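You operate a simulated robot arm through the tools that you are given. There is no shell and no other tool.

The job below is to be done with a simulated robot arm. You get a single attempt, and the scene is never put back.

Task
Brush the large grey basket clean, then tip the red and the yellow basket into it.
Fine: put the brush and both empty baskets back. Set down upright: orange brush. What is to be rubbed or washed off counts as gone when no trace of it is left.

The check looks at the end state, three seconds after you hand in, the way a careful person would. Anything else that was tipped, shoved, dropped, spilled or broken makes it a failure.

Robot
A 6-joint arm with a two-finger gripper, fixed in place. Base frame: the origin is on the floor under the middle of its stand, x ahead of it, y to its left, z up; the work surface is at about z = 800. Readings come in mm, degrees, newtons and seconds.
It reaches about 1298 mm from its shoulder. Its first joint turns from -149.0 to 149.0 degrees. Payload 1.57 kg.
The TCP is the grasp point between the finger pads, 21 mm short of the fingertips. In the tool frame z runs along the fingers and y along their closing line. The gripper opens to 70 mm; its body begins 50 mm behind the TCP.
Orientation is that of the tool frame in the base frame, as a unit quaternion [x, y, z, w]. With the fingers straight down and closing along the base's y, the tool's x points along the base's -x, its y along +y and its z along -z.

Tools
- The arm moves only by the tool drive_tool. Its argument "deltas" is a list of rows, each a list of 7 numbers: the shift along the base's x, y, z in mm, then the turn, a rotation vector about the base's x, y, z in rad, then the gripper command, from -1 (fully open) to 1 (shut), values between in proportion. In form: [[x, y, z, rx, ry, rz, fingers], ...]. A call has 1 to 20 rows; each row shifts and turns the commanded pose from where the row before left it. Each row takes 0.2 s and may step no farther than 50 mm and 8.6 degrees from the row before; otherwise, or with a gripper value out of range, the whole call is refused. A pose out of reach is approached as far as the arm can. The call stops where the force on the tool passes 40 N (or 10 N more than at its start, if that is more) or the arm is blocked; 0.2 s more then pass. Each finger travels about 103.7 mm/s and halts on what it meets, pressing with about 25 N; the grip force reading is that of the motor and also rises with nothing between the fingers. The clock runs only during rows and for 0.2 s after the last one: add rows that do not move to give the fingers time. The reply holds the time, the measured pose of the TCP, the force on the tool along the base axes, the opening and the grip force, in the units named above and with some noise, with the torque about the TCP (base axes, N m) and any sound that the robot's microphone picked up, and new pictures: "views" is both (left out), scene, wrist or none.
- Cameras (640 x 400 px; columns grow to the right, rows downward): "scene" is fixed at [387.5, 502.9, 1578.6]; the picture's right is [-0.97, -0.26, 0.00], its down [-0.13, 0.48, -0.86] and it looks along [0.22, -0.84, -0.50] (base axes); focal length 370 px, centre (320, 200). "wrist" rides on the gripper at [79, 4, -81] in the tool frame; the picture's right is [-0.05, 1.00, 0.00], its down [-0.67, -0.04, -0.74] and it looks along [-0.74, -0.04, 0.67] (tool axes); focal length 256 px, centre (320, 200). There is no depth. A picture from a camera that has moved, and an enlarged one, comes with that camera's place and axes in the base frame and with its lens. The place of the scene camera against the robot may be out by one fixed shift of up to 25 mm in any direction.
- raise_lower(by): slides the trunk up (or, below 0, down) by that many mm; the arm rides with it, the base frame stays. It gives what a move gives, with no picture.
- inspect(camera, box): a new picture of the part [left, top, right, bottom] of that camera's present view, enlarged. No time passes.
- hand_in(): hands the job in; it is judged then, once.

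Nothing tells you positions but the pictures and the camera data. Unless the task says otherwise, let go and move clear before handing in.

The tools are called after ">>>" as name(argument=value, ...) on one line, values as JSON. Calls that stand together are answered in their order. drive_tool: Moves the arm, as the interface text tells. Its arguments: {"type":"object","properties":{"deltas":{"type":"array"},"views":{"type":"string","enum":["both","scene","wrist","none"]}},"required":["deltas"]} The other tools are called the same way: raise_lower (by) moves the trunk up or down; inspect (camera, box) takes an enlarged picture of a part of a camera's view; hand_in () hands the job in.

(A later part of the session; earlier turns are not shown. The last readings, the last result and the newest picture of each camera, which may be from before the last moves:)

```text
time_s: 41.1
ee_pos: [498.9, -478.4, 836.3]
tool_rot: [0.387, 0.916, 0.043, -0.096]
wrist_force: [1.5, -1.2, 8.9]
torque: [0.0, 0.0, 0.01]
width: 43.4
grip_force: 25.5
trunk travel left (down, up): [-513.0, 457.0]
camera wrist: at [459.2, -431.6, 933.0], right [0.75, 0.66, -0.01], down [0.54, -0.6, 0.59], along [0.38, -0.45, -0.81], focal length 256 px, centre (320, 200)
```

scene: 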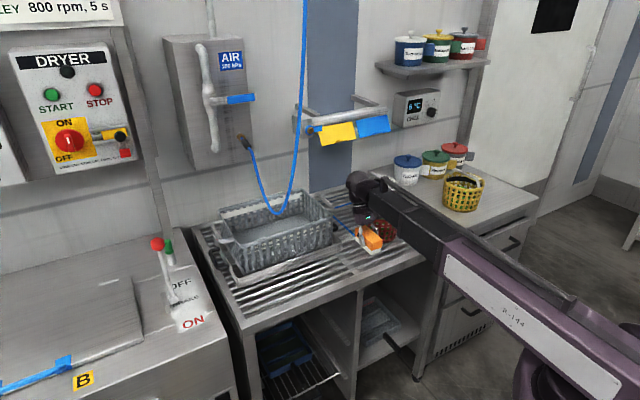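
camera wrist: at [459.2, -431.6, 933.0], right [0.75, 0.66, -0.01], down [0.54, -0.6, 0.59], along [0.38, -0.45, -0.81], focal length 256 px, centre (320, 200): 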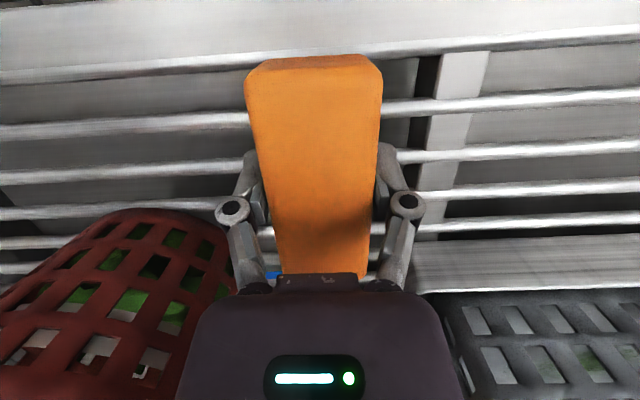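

>>> raise_lower(by=4)

>>> raise_lower(by=8)

>>> raise_lower(by=15)

>>> raise_lower(by=25)

>>> drive_tool(deltas=[[0, 0, 0, 0, 0, 0, 1]], views="both")

```text
time_s: 41.6
ee_pos: [499.5, -478.4, 839.4]
tool_rot: [0.386, 0.916, 0.042, -0.096]
wrist_force: [0.4, 0.0, -0.3]
torque: [-0.02, 0.03, 0.02]
width: 43.2
grip_force: 25.5
trunk travel left (down, up): [-517.0, 453.0]
```

```text
time_s: 42.2
ee_pos: [499.2, -477.5, 848.3]
tool_rot: [0.386, 0.917, 0.042, -0.096]
wrist_force: [-0.8, -0.1, -1.3]
torque: [0.02, 0.03, 0.01]
width: 43.2
grip_force: 24.9
trunk travel left (down, up): [-525.0, 445.0]
```

```text
time_s: 42.8
ee_pos: [499.9, -477.8, 863.6]
tool_rot: [0.386, 0.916, 0.042, -0.096]
wrist_force: [0.2, -0.6, -0.2]
torque: [0.05, 0.02, 0.0]
width: 43.2
grip_force: 24.8
trunk travel left (down, up): [-540.0, 430.0]
```

```text
time_s: 43.5
ee_pos: [500.1, -477.7, 887.1]
tool_rot: [0.386, 0.917, 0.042, -0.096]
wrist_force: [0.0, -0.1, -1.1]
torque: [0.0, -0.01, 0.01]
width: 43.3
grip_force: 25.1
trunk travel left (down, up): [-565.0, 405.0]
```

```text
time_s: 43.9
ee_pos: [498.8, -478.9, 888.1]
tool_rot: [0.386, 0.916, 0.042, -0.097]
wrist_force: [0.0, -0.2, 0.1]
torque: [0.02, 0.01, -0.01]
width: 43.4
grip_force: 24.9
trunk travel left (down, up): [-565.0, 405.0]
camera wrist: at [459.5, -431.8, 984.7], right [0.75, 0.66, -0.01], down [0.54, -0.6, 0.59], along [0.38, -0.45, -0.81], focal length 256 px, centre (320, 200)
```

scene: 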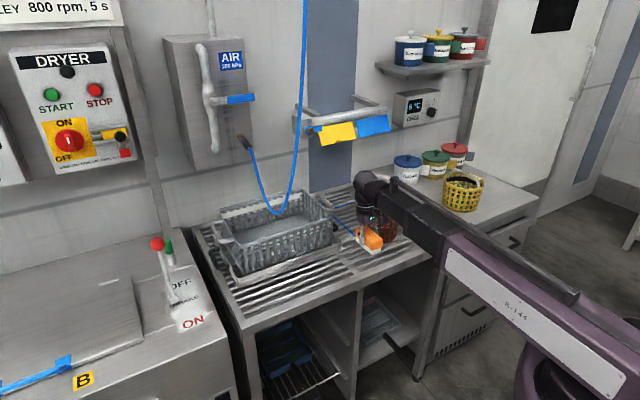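
wrist: 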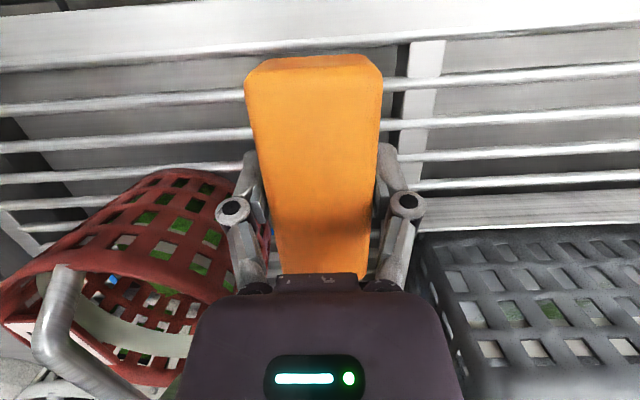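

The brush is lifted again. I'll rise above rim height, then turn -90° and move over the right half of the grey basket.

>>> raise_lower(by=40)

>>> raise_lower(by=45)

>>> raise_lower(by=45)

>>> drive_tool(deltas=[[0, 0, 0, 0, 0, -0.08, 1], [0, 0, 0, 0, 0, -0.1, 1], [0, 0, 0, 0, 0, -0.1, 1], [0, 0, 0, 0, 0, -0.1, 1], [0, 0, 0, 0, 0, -0.1, 1], [0, 0, 0, 0, 0, -0.1, 1]], views="both")

```text
time_s: 44.7
ee_pos: [499.4, -478.1, 929.1]
tool_rot: [0.386, 0.917, 0.041, -0.095]
wrist_force: [-0.6, 0.4, -0.9]
torque: [0.0, -0.03, 0.02]
width: 43.6
grip_force: 24.7
trunk travel left (down, up): [-605.0, 365.0]
```

```text
time_s: 45.6
ee_pos: [500.7, -478.1, 972.4]
tool_rot: [0.386, 0.917, 0.041, -0.096]
wrist_force: [0.2, -0.1, -1.2]
torque: [-0.03, 0.03, -0.02]
width: 43.5
grip_force: 25.5
trunk travel left (down, up): [-650.0, 320.0]
```

```text
time_s: 46.5
ee_pos: [499.6, -478.7, 1017.3]
tool_rot: [0.387, 0.916, 0.041, -0.096]
wrist_force: [0.3, 0.1, -0.9]
torque: [-0.06, -0.03, 0.0]
width: 43.5
grip_force: 25.0
trunk travel left (down, up): [-695.0, 275.0]
```

```text
time_s: 47.9
ee_pos: [500.1, -477.4, 1016.9]
tool_rot: [0.633, 0.767, 0.068, -0.079]
wrist_force: [0.8, -0.9, -0.7]
torque: [-0.03, 0.02, 0.0]
width: 43.5
grip_force: 25.3
trunk travel left (down, up): [-695.0, 275.0]
camera wrist: at [491.5, -418.3, 1114.6], right [0.99, 0.14, -0.01], down [0.12, -0.8, 0.59], along [0.07, -0.59, -0.81], focal length 256 px, centre (320, 200)
```

scene: 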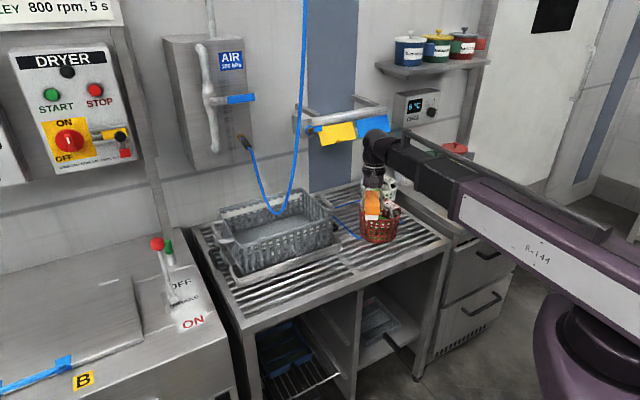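
wrist: 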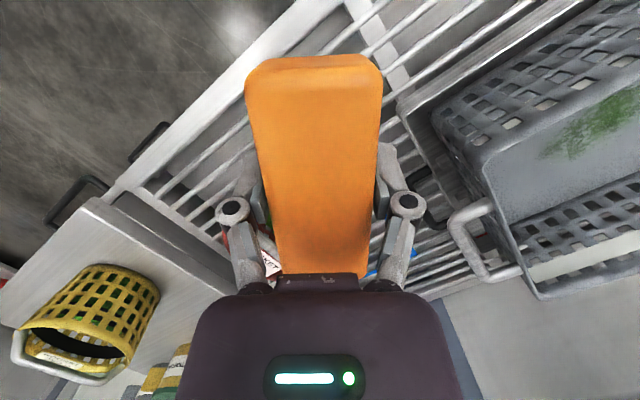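

>>> drive_tool(deltas=[[20, -3, 0, 0, 0, -0.12, 1], [25, -3, 0, 0, 0, -0.121, 1], [25, -3, 0, 0, 0, -0.121, 1], [25, -3, 0, 0, 0, -0.121, 1], [25, -3, 0, 0, 0, -0.121, 1], [25, -3, 0, 0, 0, -0.121, 1], [25, -3, 0, 0, 0, -0.121, 1], [20, -3, 0, 0, 0, -0.121, 1], [0, 0, 0, 0, 0, 0, 1]], views="both")

```text
time_s: 49.9
ee_pos: [691.6, -501.4, 1016.6]
tool_rot: [0.917, 0.385, 0.096, -0.04]
wrist_force: [-0.6, 0.2, 0.1]
torque: [0.01, -0.01, -0.03]
width: 43.3
grip_force: 24.6
trunk travel left (down, up): [-695.0, 275.0]
camera wrist: at [735.7, -460.5, 1114.7], right [0.68, -0.74, -0.01], down [-0.59, -0.55, 0.59], along [-0.44, -0.39, -0.81], focal length 256 px, centre (320, 200)
```

scene: 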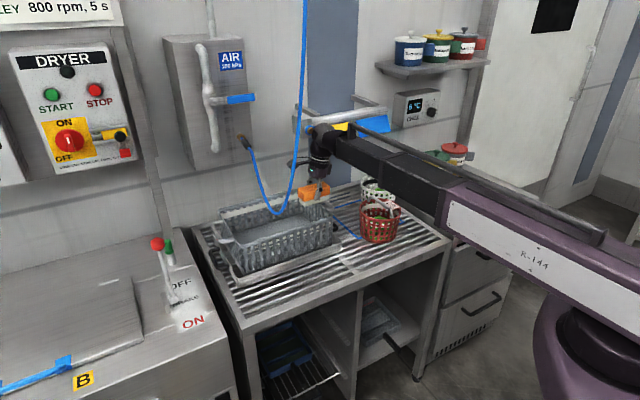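
wrist: 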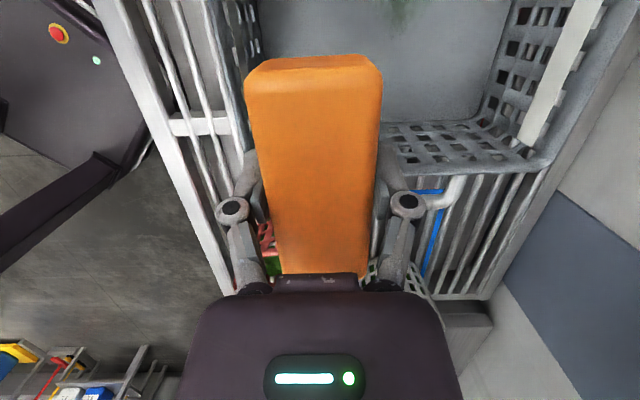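

>>> inspect(camera="wrist", box=[180, 0, 640, 300])

>>> inspect(camera="scene", box=[200, 100, 400, 290])

```text
1.33 times, centred on (410, 150) of wrist
camera zoom: at [735.7, -460.5, 1114.7], right [0.68, -0.74, -0.01], down [-0.59, -0.55, 0.59], along [-0.44, -0.39, -0.81], focal length 341 px, centre (200, 267)
```

zoom: 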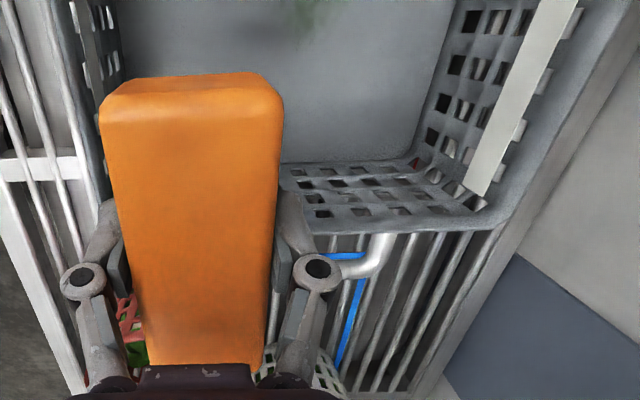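

```text
2.11 times, centred on (300, 195) of scene
camera zoom: at [387.5, 502.9, 1578.6], right [-0.97, -0.26, 0.0], down [-0.13, 0.48, -0.86], along [0.22, -0.84, -0.5], focal length 779 px, centre (362, 210)
```

zoom: 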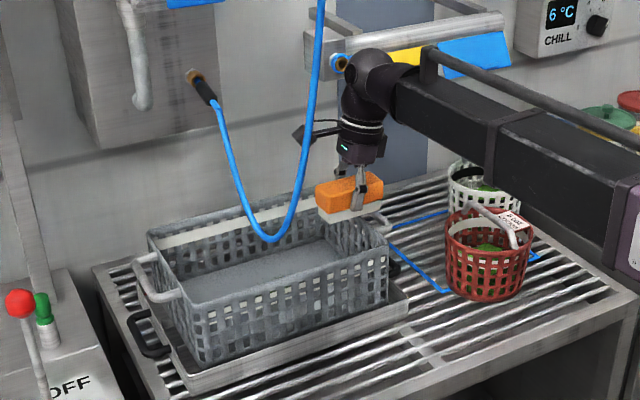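

The brush is over the basket's right wall with clear space to the hose. I'll move over the inside of the basket's right half before descending.

>>> drive_tool(deltas=[[21.5, 0, 0, 0, 0, 0, 1], [21.5, 0, 0, 0, 0, 0, 1], [21.5, 0, 0, 0, 0, 0, 1], [21.5, 0, 0, 0, 0, 0, 1], [0, 0, 0, 0, 0, 0, 1]], views="both")

```text
time_s: 51.1
ee_pos: [773.8, -500.2, 1018.0]
tool_rot: [0.916, 0.386, 0.097, -0.04]
wrist_force: [-0.4, 0.0, -1.0]
torque: [-0.02, 0.03, -0.01]
width: 43.2
grip_force: 25.2
trunk travel left (down, up): [-695.0, 275.0]
camera wrist: at [819.1, -459.3, 1114.8], right [0.68, -0.74, -0.01], down [-0.59, -0.55, 0.59], along [-0.44, -0.39, -0.81], focal length 256 px, centre (320, 200)
```

scene: 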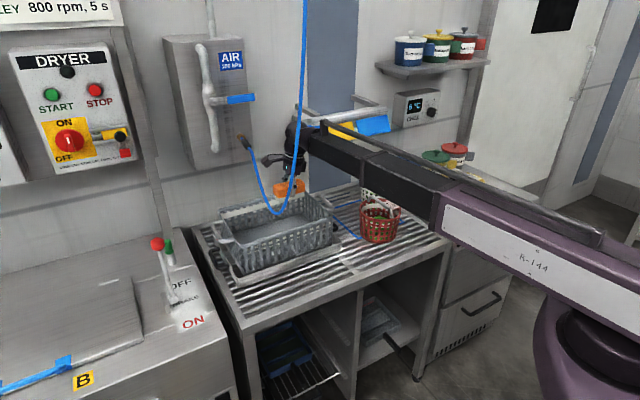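
wrist: 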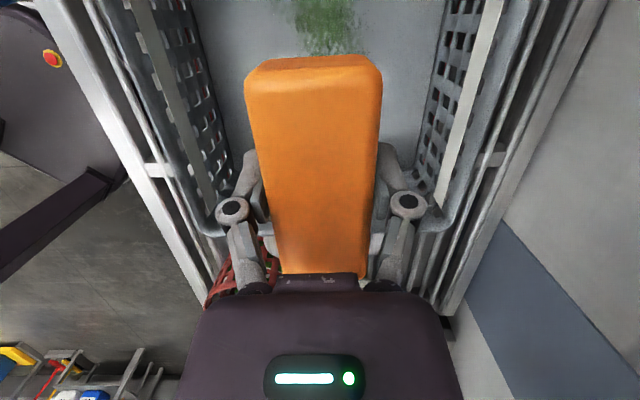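

Clear of the hose, with the beam passing well to its right. I'll lower into the basket step by step.

>>> raise_lower(by=-60)

>>> raise_lower(by=-50)

>>> drive_tool(deltas=[[0, 0, 0, 0, 0, 0, 1]], views="both")

```text
time_s: 52.1
ee_pos: [773.5, -499.7, 957.1]
tool_rot: [0.917, 0.386, 0.097, -0.04]
wrist_force: [-0.5, 0.7, -1.0]
torque: [0.0, 0.0, 0.0]
width: 43.3
grip_force: 24.8
trunk travel left (down, up): [-635.0, 335.0]
```

```text
time_s: 53.0
ee_pos: [774.0, -499.3, 907.9]
tool_rot: [0.917, 0.385, 0.097, -0.039]
wrist_force: [-0.5, 0.8, -0.6]
torque: [0.02, -0.02, 0.01]
width: 43.4
grip_force: 24.6
trunk travel left (down, up): [-585.0, 385.0]
```

```text
time_s: 53.4
ee_pos: [774.0, -499.8, 907.3]
tool_rot: [0.917, 0.386, 0.096, -0.04]
wrist_force: [-1.0, -0.2, -1.3]
torque: [-0.01, 0.02, 0.0]
width: 43.2
grip_force: 25.0
trunk travel left (down, up): [-585.0, 385.0]
camera wrist: at [819.1, -459.5, 1004.7], right [0.68, -0.74, -0.01], down [-0.59, -0.55, 0.59], along [-0.44, -0.39, -0.81], focal length 256 px, centre (320, 200)
```

scene: 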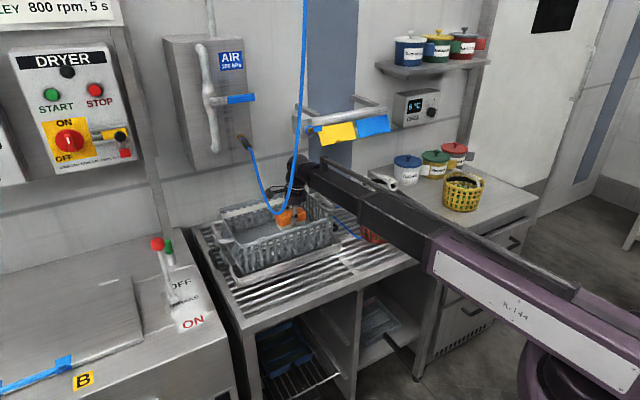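
wrist: 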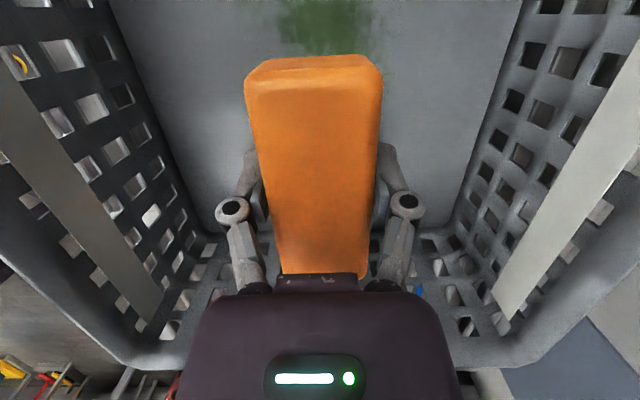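

Good view: the brush is centred between the front and back walls, and the patch runs under and beyond its left end. I'll lower until the bristles touch, in small steps.

>>> raise_lower(by=-30)

>>> raise_lower(by=-10)

>>> raise_lower(by=-4)

>>> raise_lower(by=-3)

```text
time_s: 54.2
ee_pos: [773.4, -499.2, 878.4]
tool_rot: [0.916, 0.387, 0.097, -0.04]
wrist_force: [0.1, 0.1, -1.6]
torque: [0.03, -0.04, 0.0]
width: 43.3
grip_force: 24.8
trunk travel left (down, up): [-555.0, 415.0]
```

```text
time_s: 54.8
ee_pos: [773.6, -500.7, 867.6]
tool_rot: [0.917, 0.386, 0.097, -0.04]
wrist_force: [-0.2, -0.4, -0.6]
torque: [0.01, 0.0, -0.02]
width: 43.5
grip_force: 25.0
trunk travel left (down, up): [-545.0, 425.0]
```

```text
time_s: 55.3
ee_pos: [775.0, -500.0, 863.5]
tool_rot: [0.917, 0.386, 0.097, -0.04]
wrist_force: [0.7, -0.7, 4.4]
torque: [-0.09, 0.07, 0.02]
width: 43.3
grip_force: 24.7
trunk travel left (down, up): [-541.0, 429.0]
```

```text
time_s: 55.8
ee_pos: [773.1, -499.1, 862.8]
tool_rot: [0.916, 0.386, 0.098, -0.039]
wrist_force: [3.6, -2.5, 18.4]
torque: [0.05, -0.2, 0.05]
width: 43.6
grip_force: 25.3
trunk travel left (down, up): [-538.0, 432.0]
```

Contact at about z=864, so the basket floor is near z=828. I'll ease the pressure a little, then sweep the brush back and forth across the patch.

>>> raise_lower(by=2)

>>> drive_tool(deltas=[[9.15, 9.25, 0, 0, 0, 0, 1], [9.15, 9.25, 0, 0, 0, 0, 1], [9.5, -9.4, 0, 0, 0, 0, 1], [9.5, -9.4, 0, 0, 0, 0, 1], [9.5, -9.4, 0, 0, 0, 0, 1], [-8.5, 8.45, 0, 0, 0, 0, 1], [-8.5, 8.45, 0, 0, 0, 0, 1], [-8.5, 8.45, 0, 0, 0, 0, 1], [-8.5, 8.45, 0, 0, 0, 0, 1], [-8.5, 8.45, 0, 0, 0, 0, 1]], views="both")

```text
time_s: 56.3
ee_pos: [773.3, -499.6, 860.6]
tool_rot: [0.916, 0.386, 0.096, -0.04]
wrist_force: [-0.3, 0.3, -1.5]
torque: [0.01, 0.0, 0.01]
width: 43.5
grip_force: 24.8
trunk travel left (down, up): [-540.0, 430.0]
```

```text
time_s: 58.5
ee_pos: [777.3, -467.2, 862.4]
tool_rot: [0.917, 0.386, 0.097, -0.04]
wrist_force: [0.9, -0.5, -0.2]
torque: [0.02, 0.03, 0.0]
width: 43.4
grip_force: 24.9
trunk travel left (down, up): [-540.0, 430.0]
camera wrist: at [822.9, -426.7, 959.8], right [0.68, -0.74, -0.01], down [-0.59, -0.55, 0.59], along [-0.44, -0.39, -0.81], focal length 256 px, centre (320, 200)
```

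scene: 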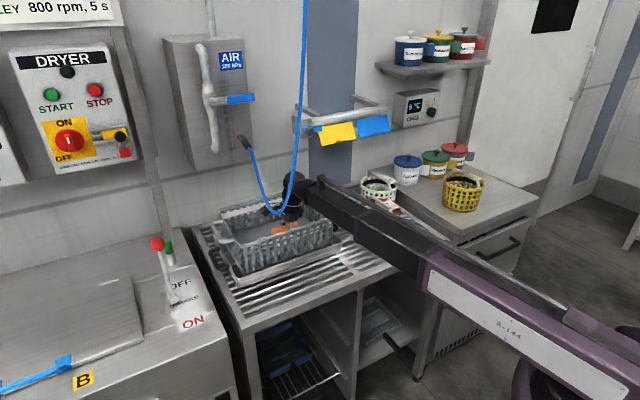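
wrist: 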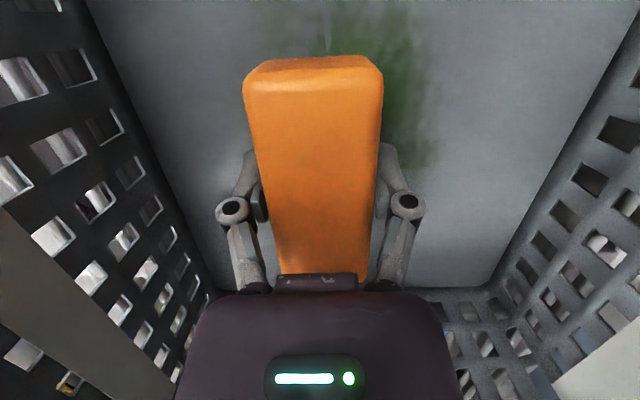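

That sweep made no contact, because the brush had slid about 1.5 mm in the grip under the stronger push. I'll lower in 1 mm steps to a light contact.

>>> raise_lower(by=-1)

>>> raise_lower(by=-0.7)

```text
time_s: 59.0
ee_pos: [777.8, -466.3, 861.5]
tool_rot: [0.916, 0.386, 0.098, -0.04]
wrist_force: [1.2, -1.1, 6.0]
torque: [0.07, -0.15, -0.04]
width: 43.6
grip_force: 25.3
trunk travel left (down, up): [-539.0, 431.0]
```

```text
time_s: 59.5
ee_pos: [778.5, -467.2, 861.4]
tool_rot: [0.917, 0.386, 0.097, -0.039]
wrist_force: [5.3, -2.9, 16.8]
torque: [-0.07, -0.15, -0.01]
width: 43.3
grip_force: 24.5
trunk travel left (down, up): [-538.0, 432.0]
```

>>> raise_lower(by=0.6)

>>> drive_tool(deltas=[[8.5, -8.45, 0, 0, 0, 0, 1], [8.5, -8.45, 0, 0, 0, 0, 1], [8.5, -8.45, 0, 0, 0, 0, 1]], views="wrist")

```text
time_s: 60.0
ee_pos: [777.9, -465.7, 862.7]
tool_rot: [0.916, 0.386, 0.097, -0.04]
wrist_force: [3.4, -1.9, 9.1]
torque: [0.08, -0.24, -0.03]
width: 43.5
grip_force: 25.0
trunk travel left (down, up): [-538.0, 432.0]
```

```text
time_s: 60.9
ee_pos: [803.6, -492.8, 861.4]
tool_rot: [0.916, 0.386, 0.098, -0.039]
wrist_force: [-1.0, 0.7, 3.9]
torque: [0.05, 0.0, 0.01]
width: 43.3
grip_force: 24.9
trunk travel left (down, up): [-538.0, 432.0]
camera wrist: at [848.2, -451.9, 959.2], right [0.68, -0.73, -0.01], down [-0.59, -0.55, 0.59], along [-0.44, -0.39, -0.81], focal length 256 px, centre (320, 200)
```

wrist: 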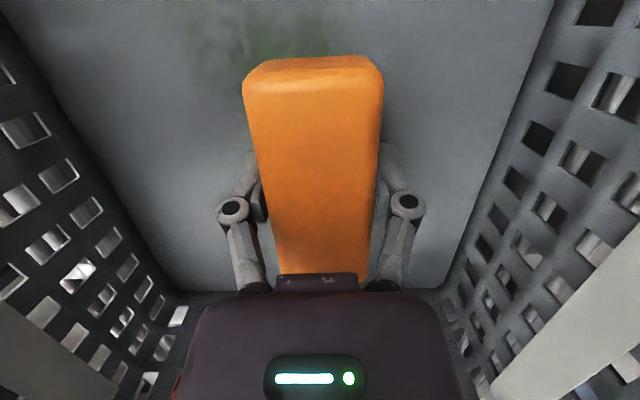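

The patch is fading where the brush passed. I'll keep sweeping.

>>> drive_tool(deltas=[[8.5, -8.45, 0, 0, 0, 0, 1], [8.5, -8.45, 0, 0, 0, 0, 1], [-8.5, 8.45, 0, 0, 0, 0, 1], [-8.5, 8.45, 0, 0, 0, 0, 1], [-8.5, 8.45, 0, 0, 0, 0, 1], [-8.5, 8.45, 0, 0, 0, 0, 1], [-8.5, 8.45, 0, 0, 0, 0, 1], [-8.5, 8.45, 0, 0, 0, 0, 1], [8.5, -8.45, 0, 0, 0, 0, 1], [8.5, -8.45, 0, 0, 0, 0, 1], [8.5, -8.45, 0, 0, 0, 0, 1], [8.5, -8.45, 0, 0, 0, 0, 1], [8.5, -8.45, 0, 0, 0, 0, 1], [8.5, -8.45, 0, 0, 0, 0, 1]], views="both")

```text
time_s: 63.9
ee_pos: [820.3, -508.2, 861.7]
tool_rot: [0.917, 0.385, 0.097, -0.039]
wrist_force: [-1.8, 0.3, 4.4]
torque: [0.15, -0.12, 0.05]
width: 43.6
grip_force: 24.8
trunk travel left (down, up): [-538.0, 432.0]
camera wrist: at [865.2, -468.2, 959.1], right [0.68, -0.73, -0.01], down [-0.59, -0.55, 0.59], along [-0.44, -0.39, -0.81], focal length 256 px, centre (320, 200)
```

scene: 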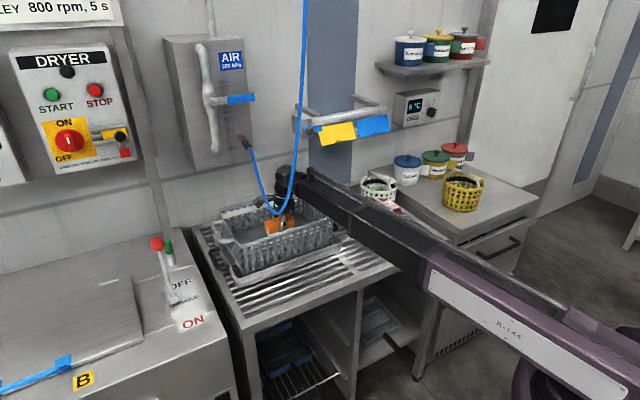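
wrist: 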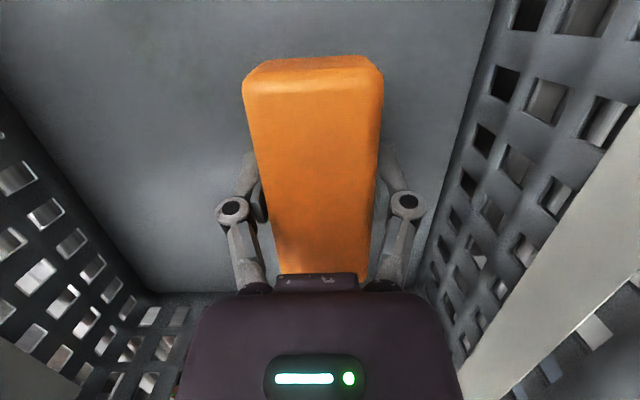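

>>> inspect(camera="scene", box=[220, 120, 400, 280])

```text
2.50 times, centred on (310, 200) of scene
camera zoom: at [387.5, 502.9, 1578.6], right [-0.97, -0.26, 0.0], down [-0.13, 0.48, -0.86], along [0.22, -0.84, -0.5], focal length 925 px, centre (345, 200)
```

zoom: 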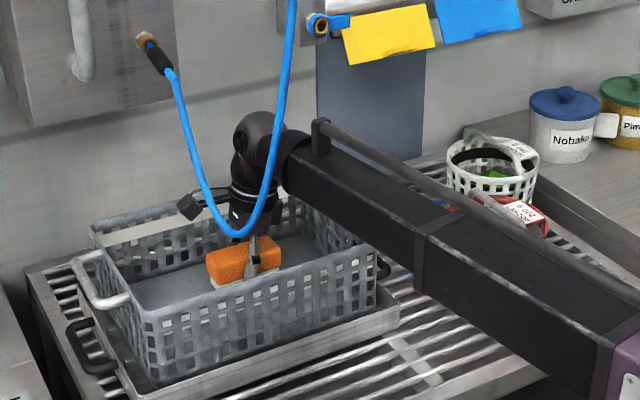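

The floor in view looks clean. I'll shift 20 mm left and sweep again so the patch's left part is covered too, keeping clear of the hose.

>>> drive_tool(deltas=[[7, 7.1, 0, 0, 0, 0, 1], [7, 7.1, 0, 0, 0, 0, 1], [-8.5, 8.45, 0, 0, 0, 0, 1], [-8.5, 8.45, 0, 0, 0, 0, 1], [-8.5, 8.45, 0, 0, 0, 0, 1], [-8.5, 8.45, 0, 0, 0, 0, 1], [-8.5, 8.45, 0, 0, 0, 0, 1], [8.5, -8.45, 0, 0, 0, 0, 1], [8.5, -8.45, 0, 0, 0, 0, 1], [8.5, -8.45, 0, 0, 0, 0, 1], [8.5, -8.45, 0, 0, 0, 0, 1], [8.5, -8.45, 0, 0, 0, 0, 1]], views="both")

```text
time_s: 66.5
ee_pos: [834.3, -497.3, 861.5]
tool_rot: [0.916, 0.387, 0.097, -0.041]
wrist_force: [-0.5, 0.9, 4.2]
torque: [0.08, -0.05, 0.02]
width: 43.2
grip_force: 24.7
trunk travel left (down, up): [-538.0, 432.0]
camera wrist: at [878.7, -456.5, 959.1], right [0.68, -0.74, -0.01], down [-0.59, -0.55, 0.59], along [-0.44, -0.39, -0.81], focal length 256 px, centre (320, 200)
```

scene: 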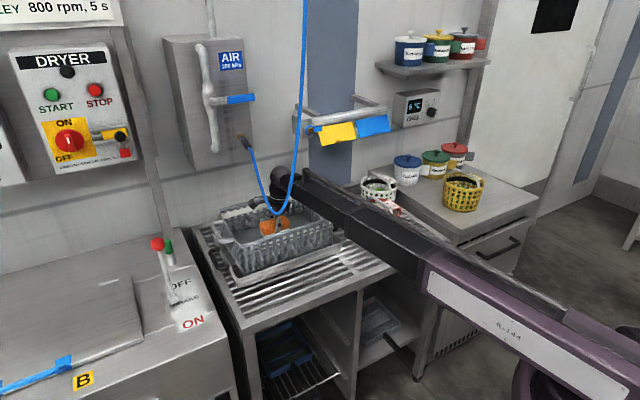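
wrist: 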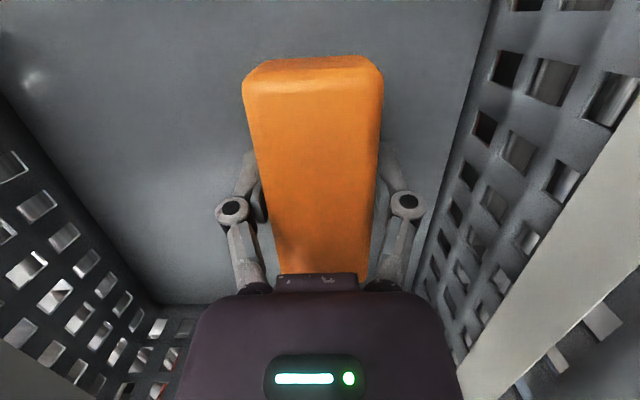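

The floor looks clean under the camera. I'll do one more confirming sweep, then lift gently and inspect the floor from above.

>>> drive_tool(deltas=[[5, 5.1, 0, 0, 0, 0, 1], [-8.5, 8.45, 0, 0, 0, 0, 1], [-8.5, 8.45, 0, 0, 0, 0, 1], [-8.5, 8.45, 0, 0, 0, 0, 1], [-8.5, 8.45, 0, 0, 0, 0, 1], [8.5, -8.45, 0, 0, 0, 0, 1], [8.5, -8.45, 0, 0, 0, 0, 1], [8.5, -8.45, 0, 0, 0, 0, 1], [-12, -12.2, 0, 0, 0, 0, 1], [-12, -12.2, 0, 0, 0, 0, 1], [-12, -12.2, 0, 0, 0, 0, 1], [-8.5, 8.45, 0, 0, 0, 0, 1], [-8.5, 8.45, 0, 0, 0, 0, 1], [-8.5, 8.45, 0, 0, 0, 0, 1], [8.5, -8.45, 0, 0, 0, 0, 1], [8.5, -8.45, 0, 0, 0, 0, 1], [8.5, -8.45, 0, 0, 0, 0, 1], [8.5, -8.45, 0, 0, 0, 0, 1]], views="wrist")

>>> raise_lower(by=5)

>>> raise_lower(by=25)

>>> raise_lower(by=45)

>>> drive_tool(deltas=[[0, 0, 0, 0, 0, 0, 1]], views="both")

```text
time_s: 70.2
ee_pos: [803.6, -524.8, 862.4]
tool_rot: [0.916, 0.386, 0.096, -0.04]
wrist_force: [-0.1, -0.2, 3.7]
torque: [0.02, 0.06, 0.04]
width: 43.2
grip_force: 24.5
trunk travel left (down, up): [-538.0, 432.0]
camera wrist: at [848.4, -485.6, 959.0], right [0.68, -0.73, -0.01], down [-0.59, -0.55, 0.59], along [-0.44, -0.39, -0.81], focal length 256 px, centre (320, 200)
```

wrist: 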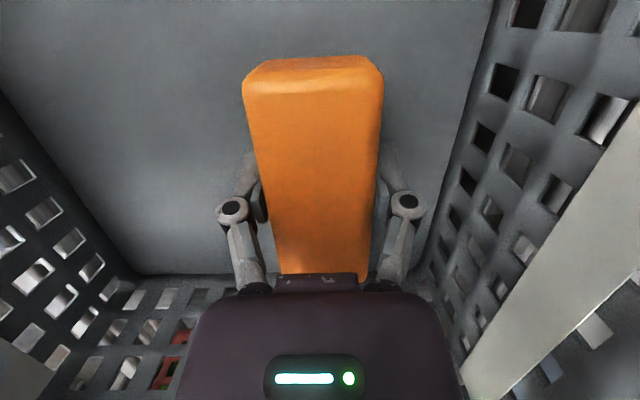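

```text
time_s: 70.8
ee_pos: [804.1, -525.8, 865.4]
tool_rot: [0.917, 0.386, 0.097, -0.04]
wrist_force: [0.0, -0.4, 0.1]
torque: [-0.01, 0.0, 0.01]
width: 43.6
grip_force: 25.1
trunk travel left (down, up): [-543.0, 427.0]
```

```text
time_s: 71.5
ee_pos: [803.2, -525.5, 891.2]
tool_rot: [0.917, 0.386, 0.097, -0.039]
wrist_force: [-0.5, -0.2, -0.3]
torque: [-0.02, -0.01, -0.01]
width: 43.4
grip_force: 25.7
trunk travel left (down, up): [-568.0, 402.0]
```

```text
time_s: 72.4
ee_pos: [803.5, -526.0, 934.9]
tool_rot: [0.916, 0.386, 0.097, -0.04]
wrist_force: [0.4, -0.5, -0.7]
torque: [-0.03, -0.03, 0.02]
width: 43.4
grip_force: 25.2
trunk travel left (down, up): [-613.0, 357.0]
```

```text
time_s: 72.8
ee_pos: [803.3, -526.5, 936.6]
tool_rot: [0.916, 0.387, 0.096, -0.039]
wrist_force: [-0.2, 0.7, -1.6]
torque: [0.01, 0.05, 0.0]
width: 43.4
grip_force: 25.1
trunk travel left (down, up): [-613.0, 357.0]
camera wrist: at [848.5, -485.7, 1033.5], right [0.68, -0.74, -0.01], down [-0.59, -0.55, 0.59], along [-0.44, -0.39, -0.81], focal length 256 px, centre (320, 200)
```

scene: 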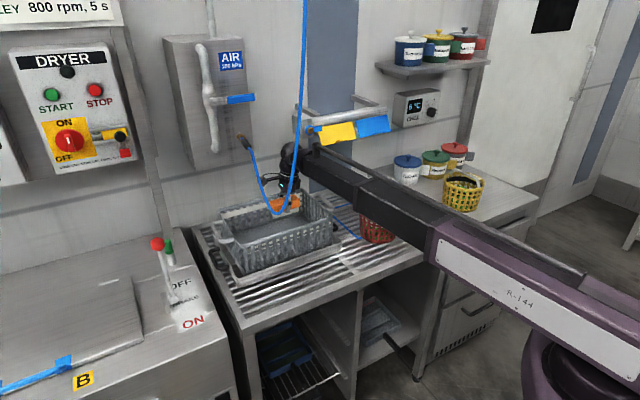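
wrist: 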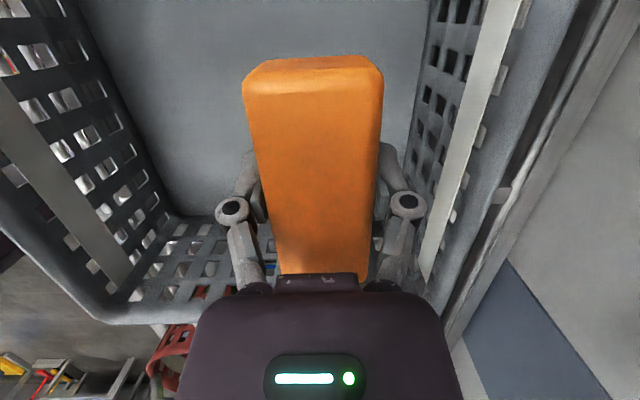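

>>> raise_lower(by=45)

>>> raise_lower(by=40)

>>> drive_tool(deltas=[[-15, 10, 0, 0, 0, 0, 1], [-20, 10, 0, 0, 0, 0, 1], [-20, 5, 0, 0, 0, 0, 1], [-20, 0, 0, 0, 0, 0, 1], [0, 0, 0, 0, 0, 0, 1]], views="both")

>>> inspect(camera="wrist", box=[180, 0, 500, 200])

>>> inspect(camera="scene", box=[210, 180, 340, 280])

```text
time_s: 73.7
ee_pos: [804.6, -525.9, 980.8]
tool_rot: [0.916, 0.386, 0.097, -0.04]
wrist_force: [-0.7, -0.6, -1.4]
torque: [0.0, -0.05, 0.01]
width: 43.2
grip_force: 25.2
trunk travel left (down, up): [-658.0, 312.0]
```

```text
time_s: 74.5
ee_pos: [803.7, -526.9, 1021.0]
tool_rot: [0.916, 0.386, 0.097, -0.04]
wrist_force: [-0.2, -0.3, -0.7]
torque: [-0.02, 0.02, 0.01]
width: 43.5
grip_force: 24.6
trunk travel left (down, up): [-698.0, 272.0]
```

```text
time_s: 75.7
ee_pos: [728.7, -501.9, 1022.0]
tool_rot: [0.917, 0.386, 0.097, -0.04]
wrist_force: [0.9, 0.1, -0.5]
torque: [0.02, -0.02, 0.02]
width: 43.2
grip_force: 25.3
trunk travel left (down, up): [-698.0, 272.0]
camera wrist: at [772.9, -462.2, 1118.5], right [0.68, -0.73, -0.01], down [-0.59, -0.55, 0.59], along [-0.44, -0.39, -0.81], focal length 256 px, centre (320, 200)
```

scene: 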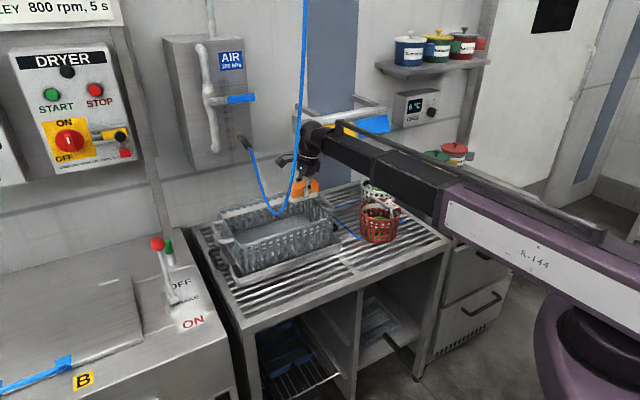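
wrist: 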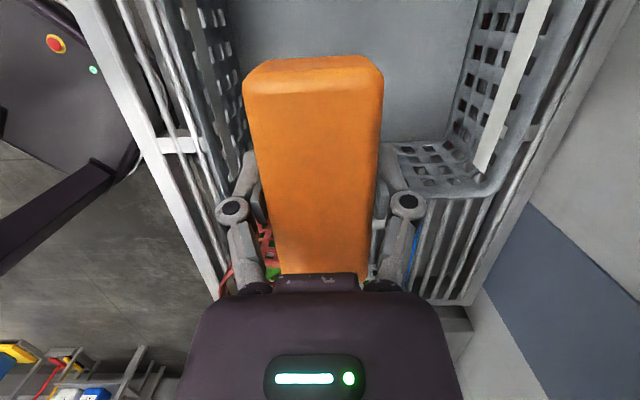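

```text
2.00 times, centred on (340, 100) of wrist
camera zoom: at [772.9, -462.2, 1118.5], right [0.68, -0.73, -0.01], down [-0.59, -0.55, 0.59], along [-0.44, -0.39, -0.81], focal length 512 px, centre (280, 400)
```

zoom: 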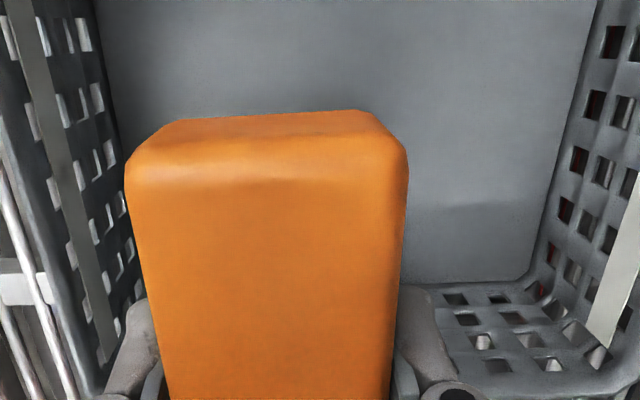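

```text
4.00 times, centred on (275, 230) of scene
camera zoom: at [387.5, 502.9, 1578.6], right [-0.97, -0.26, 0.0], down [-0.13, 0.48, -0.86], along [0.22, -0.84, -0.5], focal length 1480 px, centre (500, 80)
```

zoom: 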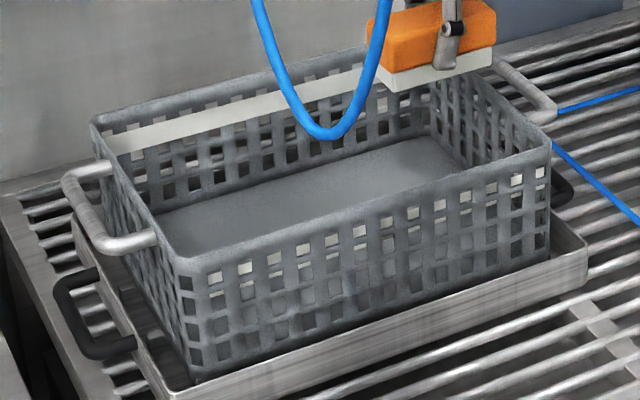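

The basket hasn't shifted and the visible floor is clean. On the way back to the brush's spot I'll turn the tool so the camera looks into the whole basket once more.

>>> drive_tool(deltas=[[-25, 2.5, 0, 0, 0, 0, 1], [-25, 2.5, 0, 0, 0, 0.12, 1], [-25, 2.5, 0, 0, 0, 0.121, 1], [-25, 2.5, 0, 0, 0, 0.121, 1], [-25, 2.5, 0, 0, 0, 0.121, 1], [-25, 2.5, 0, 0, 0, 0.121, 1], [-25, 2.5, 0, 0, 0, 0.121, 1], [-25, 2.5, 0, 0, 0, 0.121, 1], [-25, 2.5, 0, 0, 0, 0.121, 1], [-3, 2, 0, 0, 0, 0.1, 1], [0, 0, 0, 0, 0, 0.1, 1], [0, 0, 0, 0, 0, 0.1, 1], [0, 0, 0, 0, 0, 0.1, 1], [0, 0, 0, 0, 0, 0.1, 1], [0, 0, 0, 0, 0, 0.08, 1], [0, 0, 0, 0, 0, 0, 1]], views="both")

>>> inspect(camera="wrist", box=[380, 60, 640, 300])

```text
time_s: 79.1
ee_pos: [500.9, -476.9, 1022.1]
tool_rot: [0.386, 0.917, 0.041, -0.096]
wrist_force: [1.2, 0.8, -1.2]
torque: [0.01, -0.02, -0.01]
width: 43.0
grip_force: 25.1
trunk travel left (down, up): [-698.0, 272.0]
camera wrist: at [461.2, -430.9, 1118.6], right [0.75, 0.66, -0.01], down [0.54, -0.6, 0.59], along [0.38, -0.45, -0.81], focal length 256 px, centre (320, 200)
```

scene: 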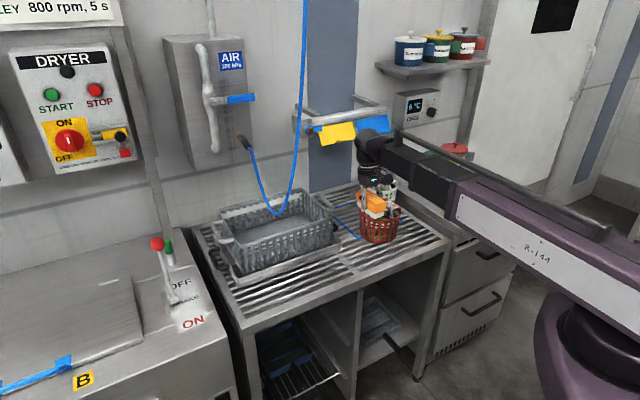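
wrist: 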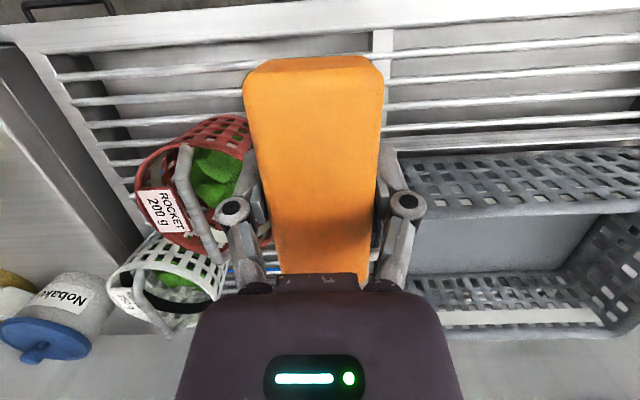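

```text
1.67 times, centred on (510, 180) of wrist
camera zoom: at [461.2, -430.9, 1118.6], right [0.75, 0.66, -0.01], down [0.54, -0.6, 0.59], along [0.38, -0.45, -0.81], focal length 427 px, centre (3, 233)
```

zoom: 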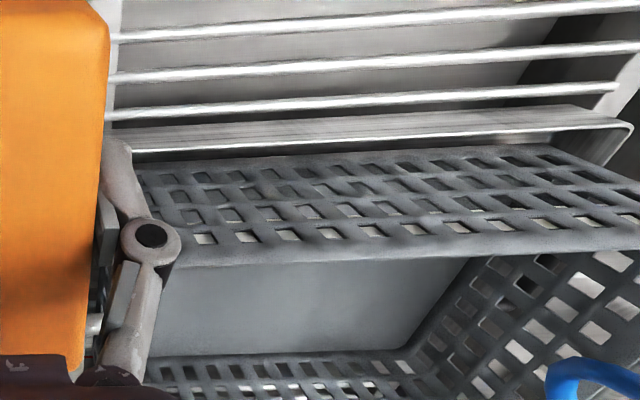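

>>> raise_lower(by=60)

>>> raise_lower(by=60)

>>> raise_lower(by=60)

>>> drive_tool(deltas=[[0, 0, 0, 0, 0, 0, 1]], views="wrist")

>>> inspect(camera="wrist", box=[380, 80, 640, 280])

```text
time_s: 80.1
ee_pos: [500.5, -476.2, 1081.5]
tool_rot: [0.386, 0.917, 0.042, -0.096]
wrist_force: [0.2, 0.2, -1.1]
torque: [-0.03, -0.02, -0.03]
width: 43.5
grip_force: 25.4
trunk travel left (down, up): [-758.0, 212.0]
```

```text
time_s: 81.1
ee_pos: [500.2, -476.7, 1141.3]
tool_rot: [0.386, 0.916, 0.04, -0.096]
wrist_force: [0.4, 0.7, -0.1]
torque: [-0.01, -0.02, 0.02]
width: 43.6
grip_force: 25.0
trunk travel left (down, up): [-818.0, 152.0]
```

```text
time_s: 82.1
ee_pos: [500.8, -476.4, 1201.4]
tool_rot: [0.386, 0.917, 0.041, -0.095]
wrist_force: [-0.4, 1.2, -1.1]
torque: [0.01, 0.03, 0.01]
width: 43.3
grip_force: 25.5
trunk travel left (down, up): [-878.0, 92.0]
```

```text
time_s: 82.5
ee_pos: [500.9, -476.8, 1200.3]
tool_rot: [0.386, 0.917, 0.041, -0.097]
wrist_force: [-1.1, 0.3, -1.6]
torque: [0.0, -0.01, -0.02]
width: 43.3
grip_force: 25.2
trunk travel left (down, up): [-878.0, 92.0]
camera wrist: at [461.2, -430.9, 1298.6], right [0.75, 0.66, -0.01], down [0.54, -0.6, 0.59], along [0.38, -0.45, -0.81], focal length 256 px, centre (320, 200)
```

wrist: 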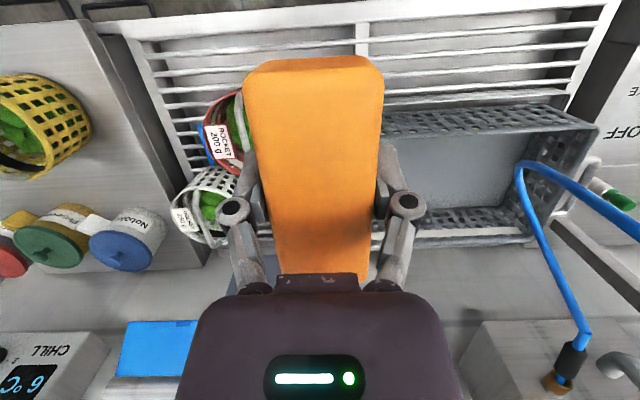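

```text
2.00 times, centred on (510, 180) of wrist
camera zoom: at [461.2, -430.9, 1298.6], right [0.75, 0.66, -0.01], down [0.54, -0.6, 0.59], along [0.38, -0.45, -0.81], focal length 512 px, centre (-60, 240)
```

zoom: 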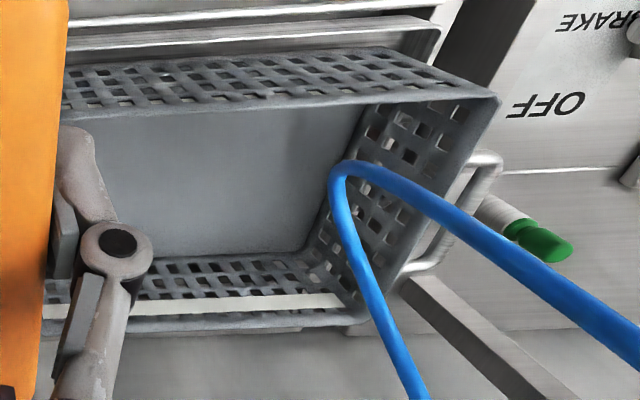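

The floor is clean from this high view as well. Now I'll set the brush back upright on its spot.

>>> raise_lower(by=-120)

>>> raise_lower(by=-120)

>>> raise_lower(by=-80)

>>> raise_lower(by=-30)

>>> drive_tool(deltas=[[-1.5, -0.5, 0, 0, 0, 0, 1], [0, 0, 0, 0, 0, 0, 1]], views="both")

```text
time_s: 84.0
ee_pos: [500.8, -477.4, 1081.8]
tool_rot: [0.387, 0.916, 0.041, -0.096]
wrist_force: [-0.5, -0.3, -0.1]
torque: [0.0, -0.01, -0.01]
width: 43.4
grip_force: 25.0
trunk travel left (down, up): [-758.0, 212.0]
```

```text
time_s: 85.5
ee_pos: [501.5, -476.0, 961.0]
tool_rot: [0.387, 0.916, 0.042, -0.096]
wrist_force: [0.4, -0.4, -0.8]
torque: [-0.01, -0.04, 0.0]
width: 43.2
grip_force: 25.1
trunk travel left (down, up): [-638.0, 332.0]
```

```text
time_s: 86.7
ee_pos: [501.5, -476.8, 881.2]
tool_rot: [0.386, 0.917, 0.042, -0.096]
wrist_force: [0.2, -0.8, -1.1]
torque: [-0.01, -0.01, -0.01]
width: 43.3
grip_force: 25.1
trunk travel left (down, up): [-558.0, 412.0]
```

```text
time_s: 87.4
ee_pos: [500.7, -477.3, 851.4]
tool_rot: [0.387, 0.916, 0.042, -0.097]
wrist_force: [-0.1, 0.0, -0.4]
torque: [0.0, 0.0, -0.02]
width: 43.5
grip_force: 25.0
trunk travel left (down, up): [-528.0, 442.0]
```

```text
time_s: 88.0
ee_pos: [499.7, -477.2, 850.8]
tool_rot: [0.386, 0.917, 0.041, -0.097]
wrist_force: [-0.4, -0.1, -1.0]
torque: [0.01, 0.0, 0.0]
width: 43.3
grip_force: 24.9
trunk travel left (down, up): [-528.0, 442.0]
camera wrist: at [459.8, -431.8, 948.7], right [0.75, 0.66, -0.01], down [0.54, -0.6, 0.59], along [0.38, -0.45, -0.81], focal length 256 px, centre (320, 200)
```

scene: 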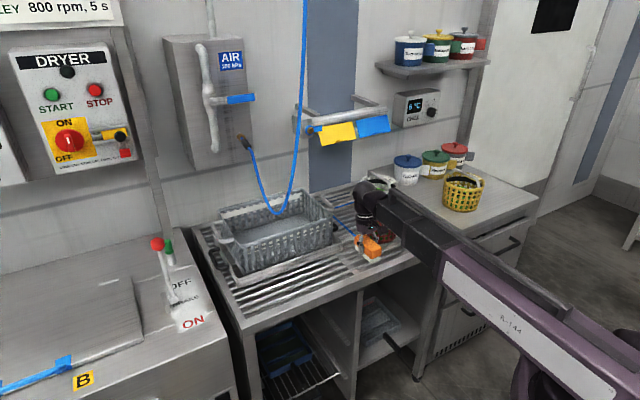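
wrist: 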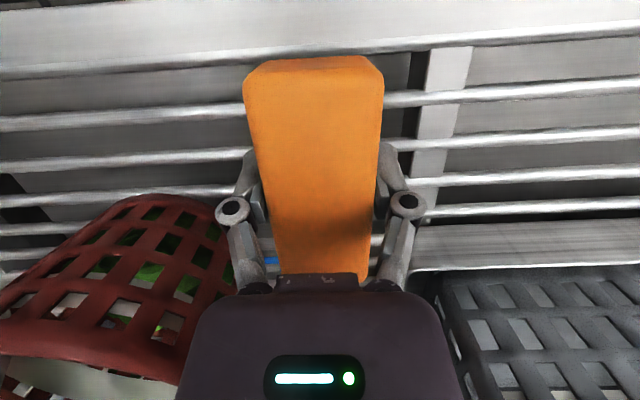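

>>> raise_lower(by=-12)

>>> raise_lower(by=-2)

>>> raise_lower(by=-1)

>>> raise_lower(by=-1)

```text
time_s: 88.6
ee_pos: [498.4, -477.5, 839.2]
tool_rot: [0.387, 0.916, 0.041, -0.096]
wrist_force: [-0.5, -0.2, -1.0]
torque: [0.02, 0.0, -0.01]
width: 43.4
grip_force: 24.4
trunk travel left (down, up): [-516.0, 454.0]
```

```text
time_s: 89.1
ee_pos: [501.0, -477.0, 837.0]
tool_rot: [0.386, 0.916, 0.042, -0.098]
wrist_force: [-0.2, 0.8, -1.1]
torque: [-0.02, 0.03, 0.0]
width: 43.4
grip_force: 25.1
trunk travel left (down, up): [-514.0, 456.0]
```

```text
time_s: 89.6
ee_pos: [499.5, -478.6, 836.9]
tool_rot: [0.387, 0.916, 0.042, -0.097]
wrist_force: [-0.1, -0.5, -1.1]
torque: [0.0, 0.01, -0.01]
width: 43.4
grip_force: 24.7
trunk travel left (down, up): [-513.0, 457.0]
```

```text
time_s: 90.2
ee_pos: [500.2, -477.0, 835.8]
tool_rot: [0.387, 0.916, 0.041, -0.096]
wrist_force: [-0.4, -1.0, -0.4]
torque: [0.01, 0.01, 0.01]
width: 43.4
grip_force: 24.9
trunk travel left (down, up): [-512.0, 458.0]
```

>>> raise_lower(by=-1)

>>> raise_lower(by=-1)

```text
time_s: 90.7
ee_pos: [499.9, -478.6, 834.9]
tool_rot: [0.386, 0.916, 0.042, -0.097]
wrist_force: [-0.2, 0.2, -0.6]
torque: [0.0, 0.04, -0.01]
width: 43.4
grip_force: 25.2
trunk travel left (down, up): [-511.0, 459.0]
```

```text
time_s: 91.2
ee_pos: [499.9, -478.1, 834.0]
tool_rot: [0.386, 0.916, 0.042, -0.095]
wrist_force: [1.8, -1.9, 9.1]
torque: [0.07, 0.06, 0.01]
width: 43.2
grip_force: 24.9
trunk travel left (down, up): [-510.0, 460.0]
```

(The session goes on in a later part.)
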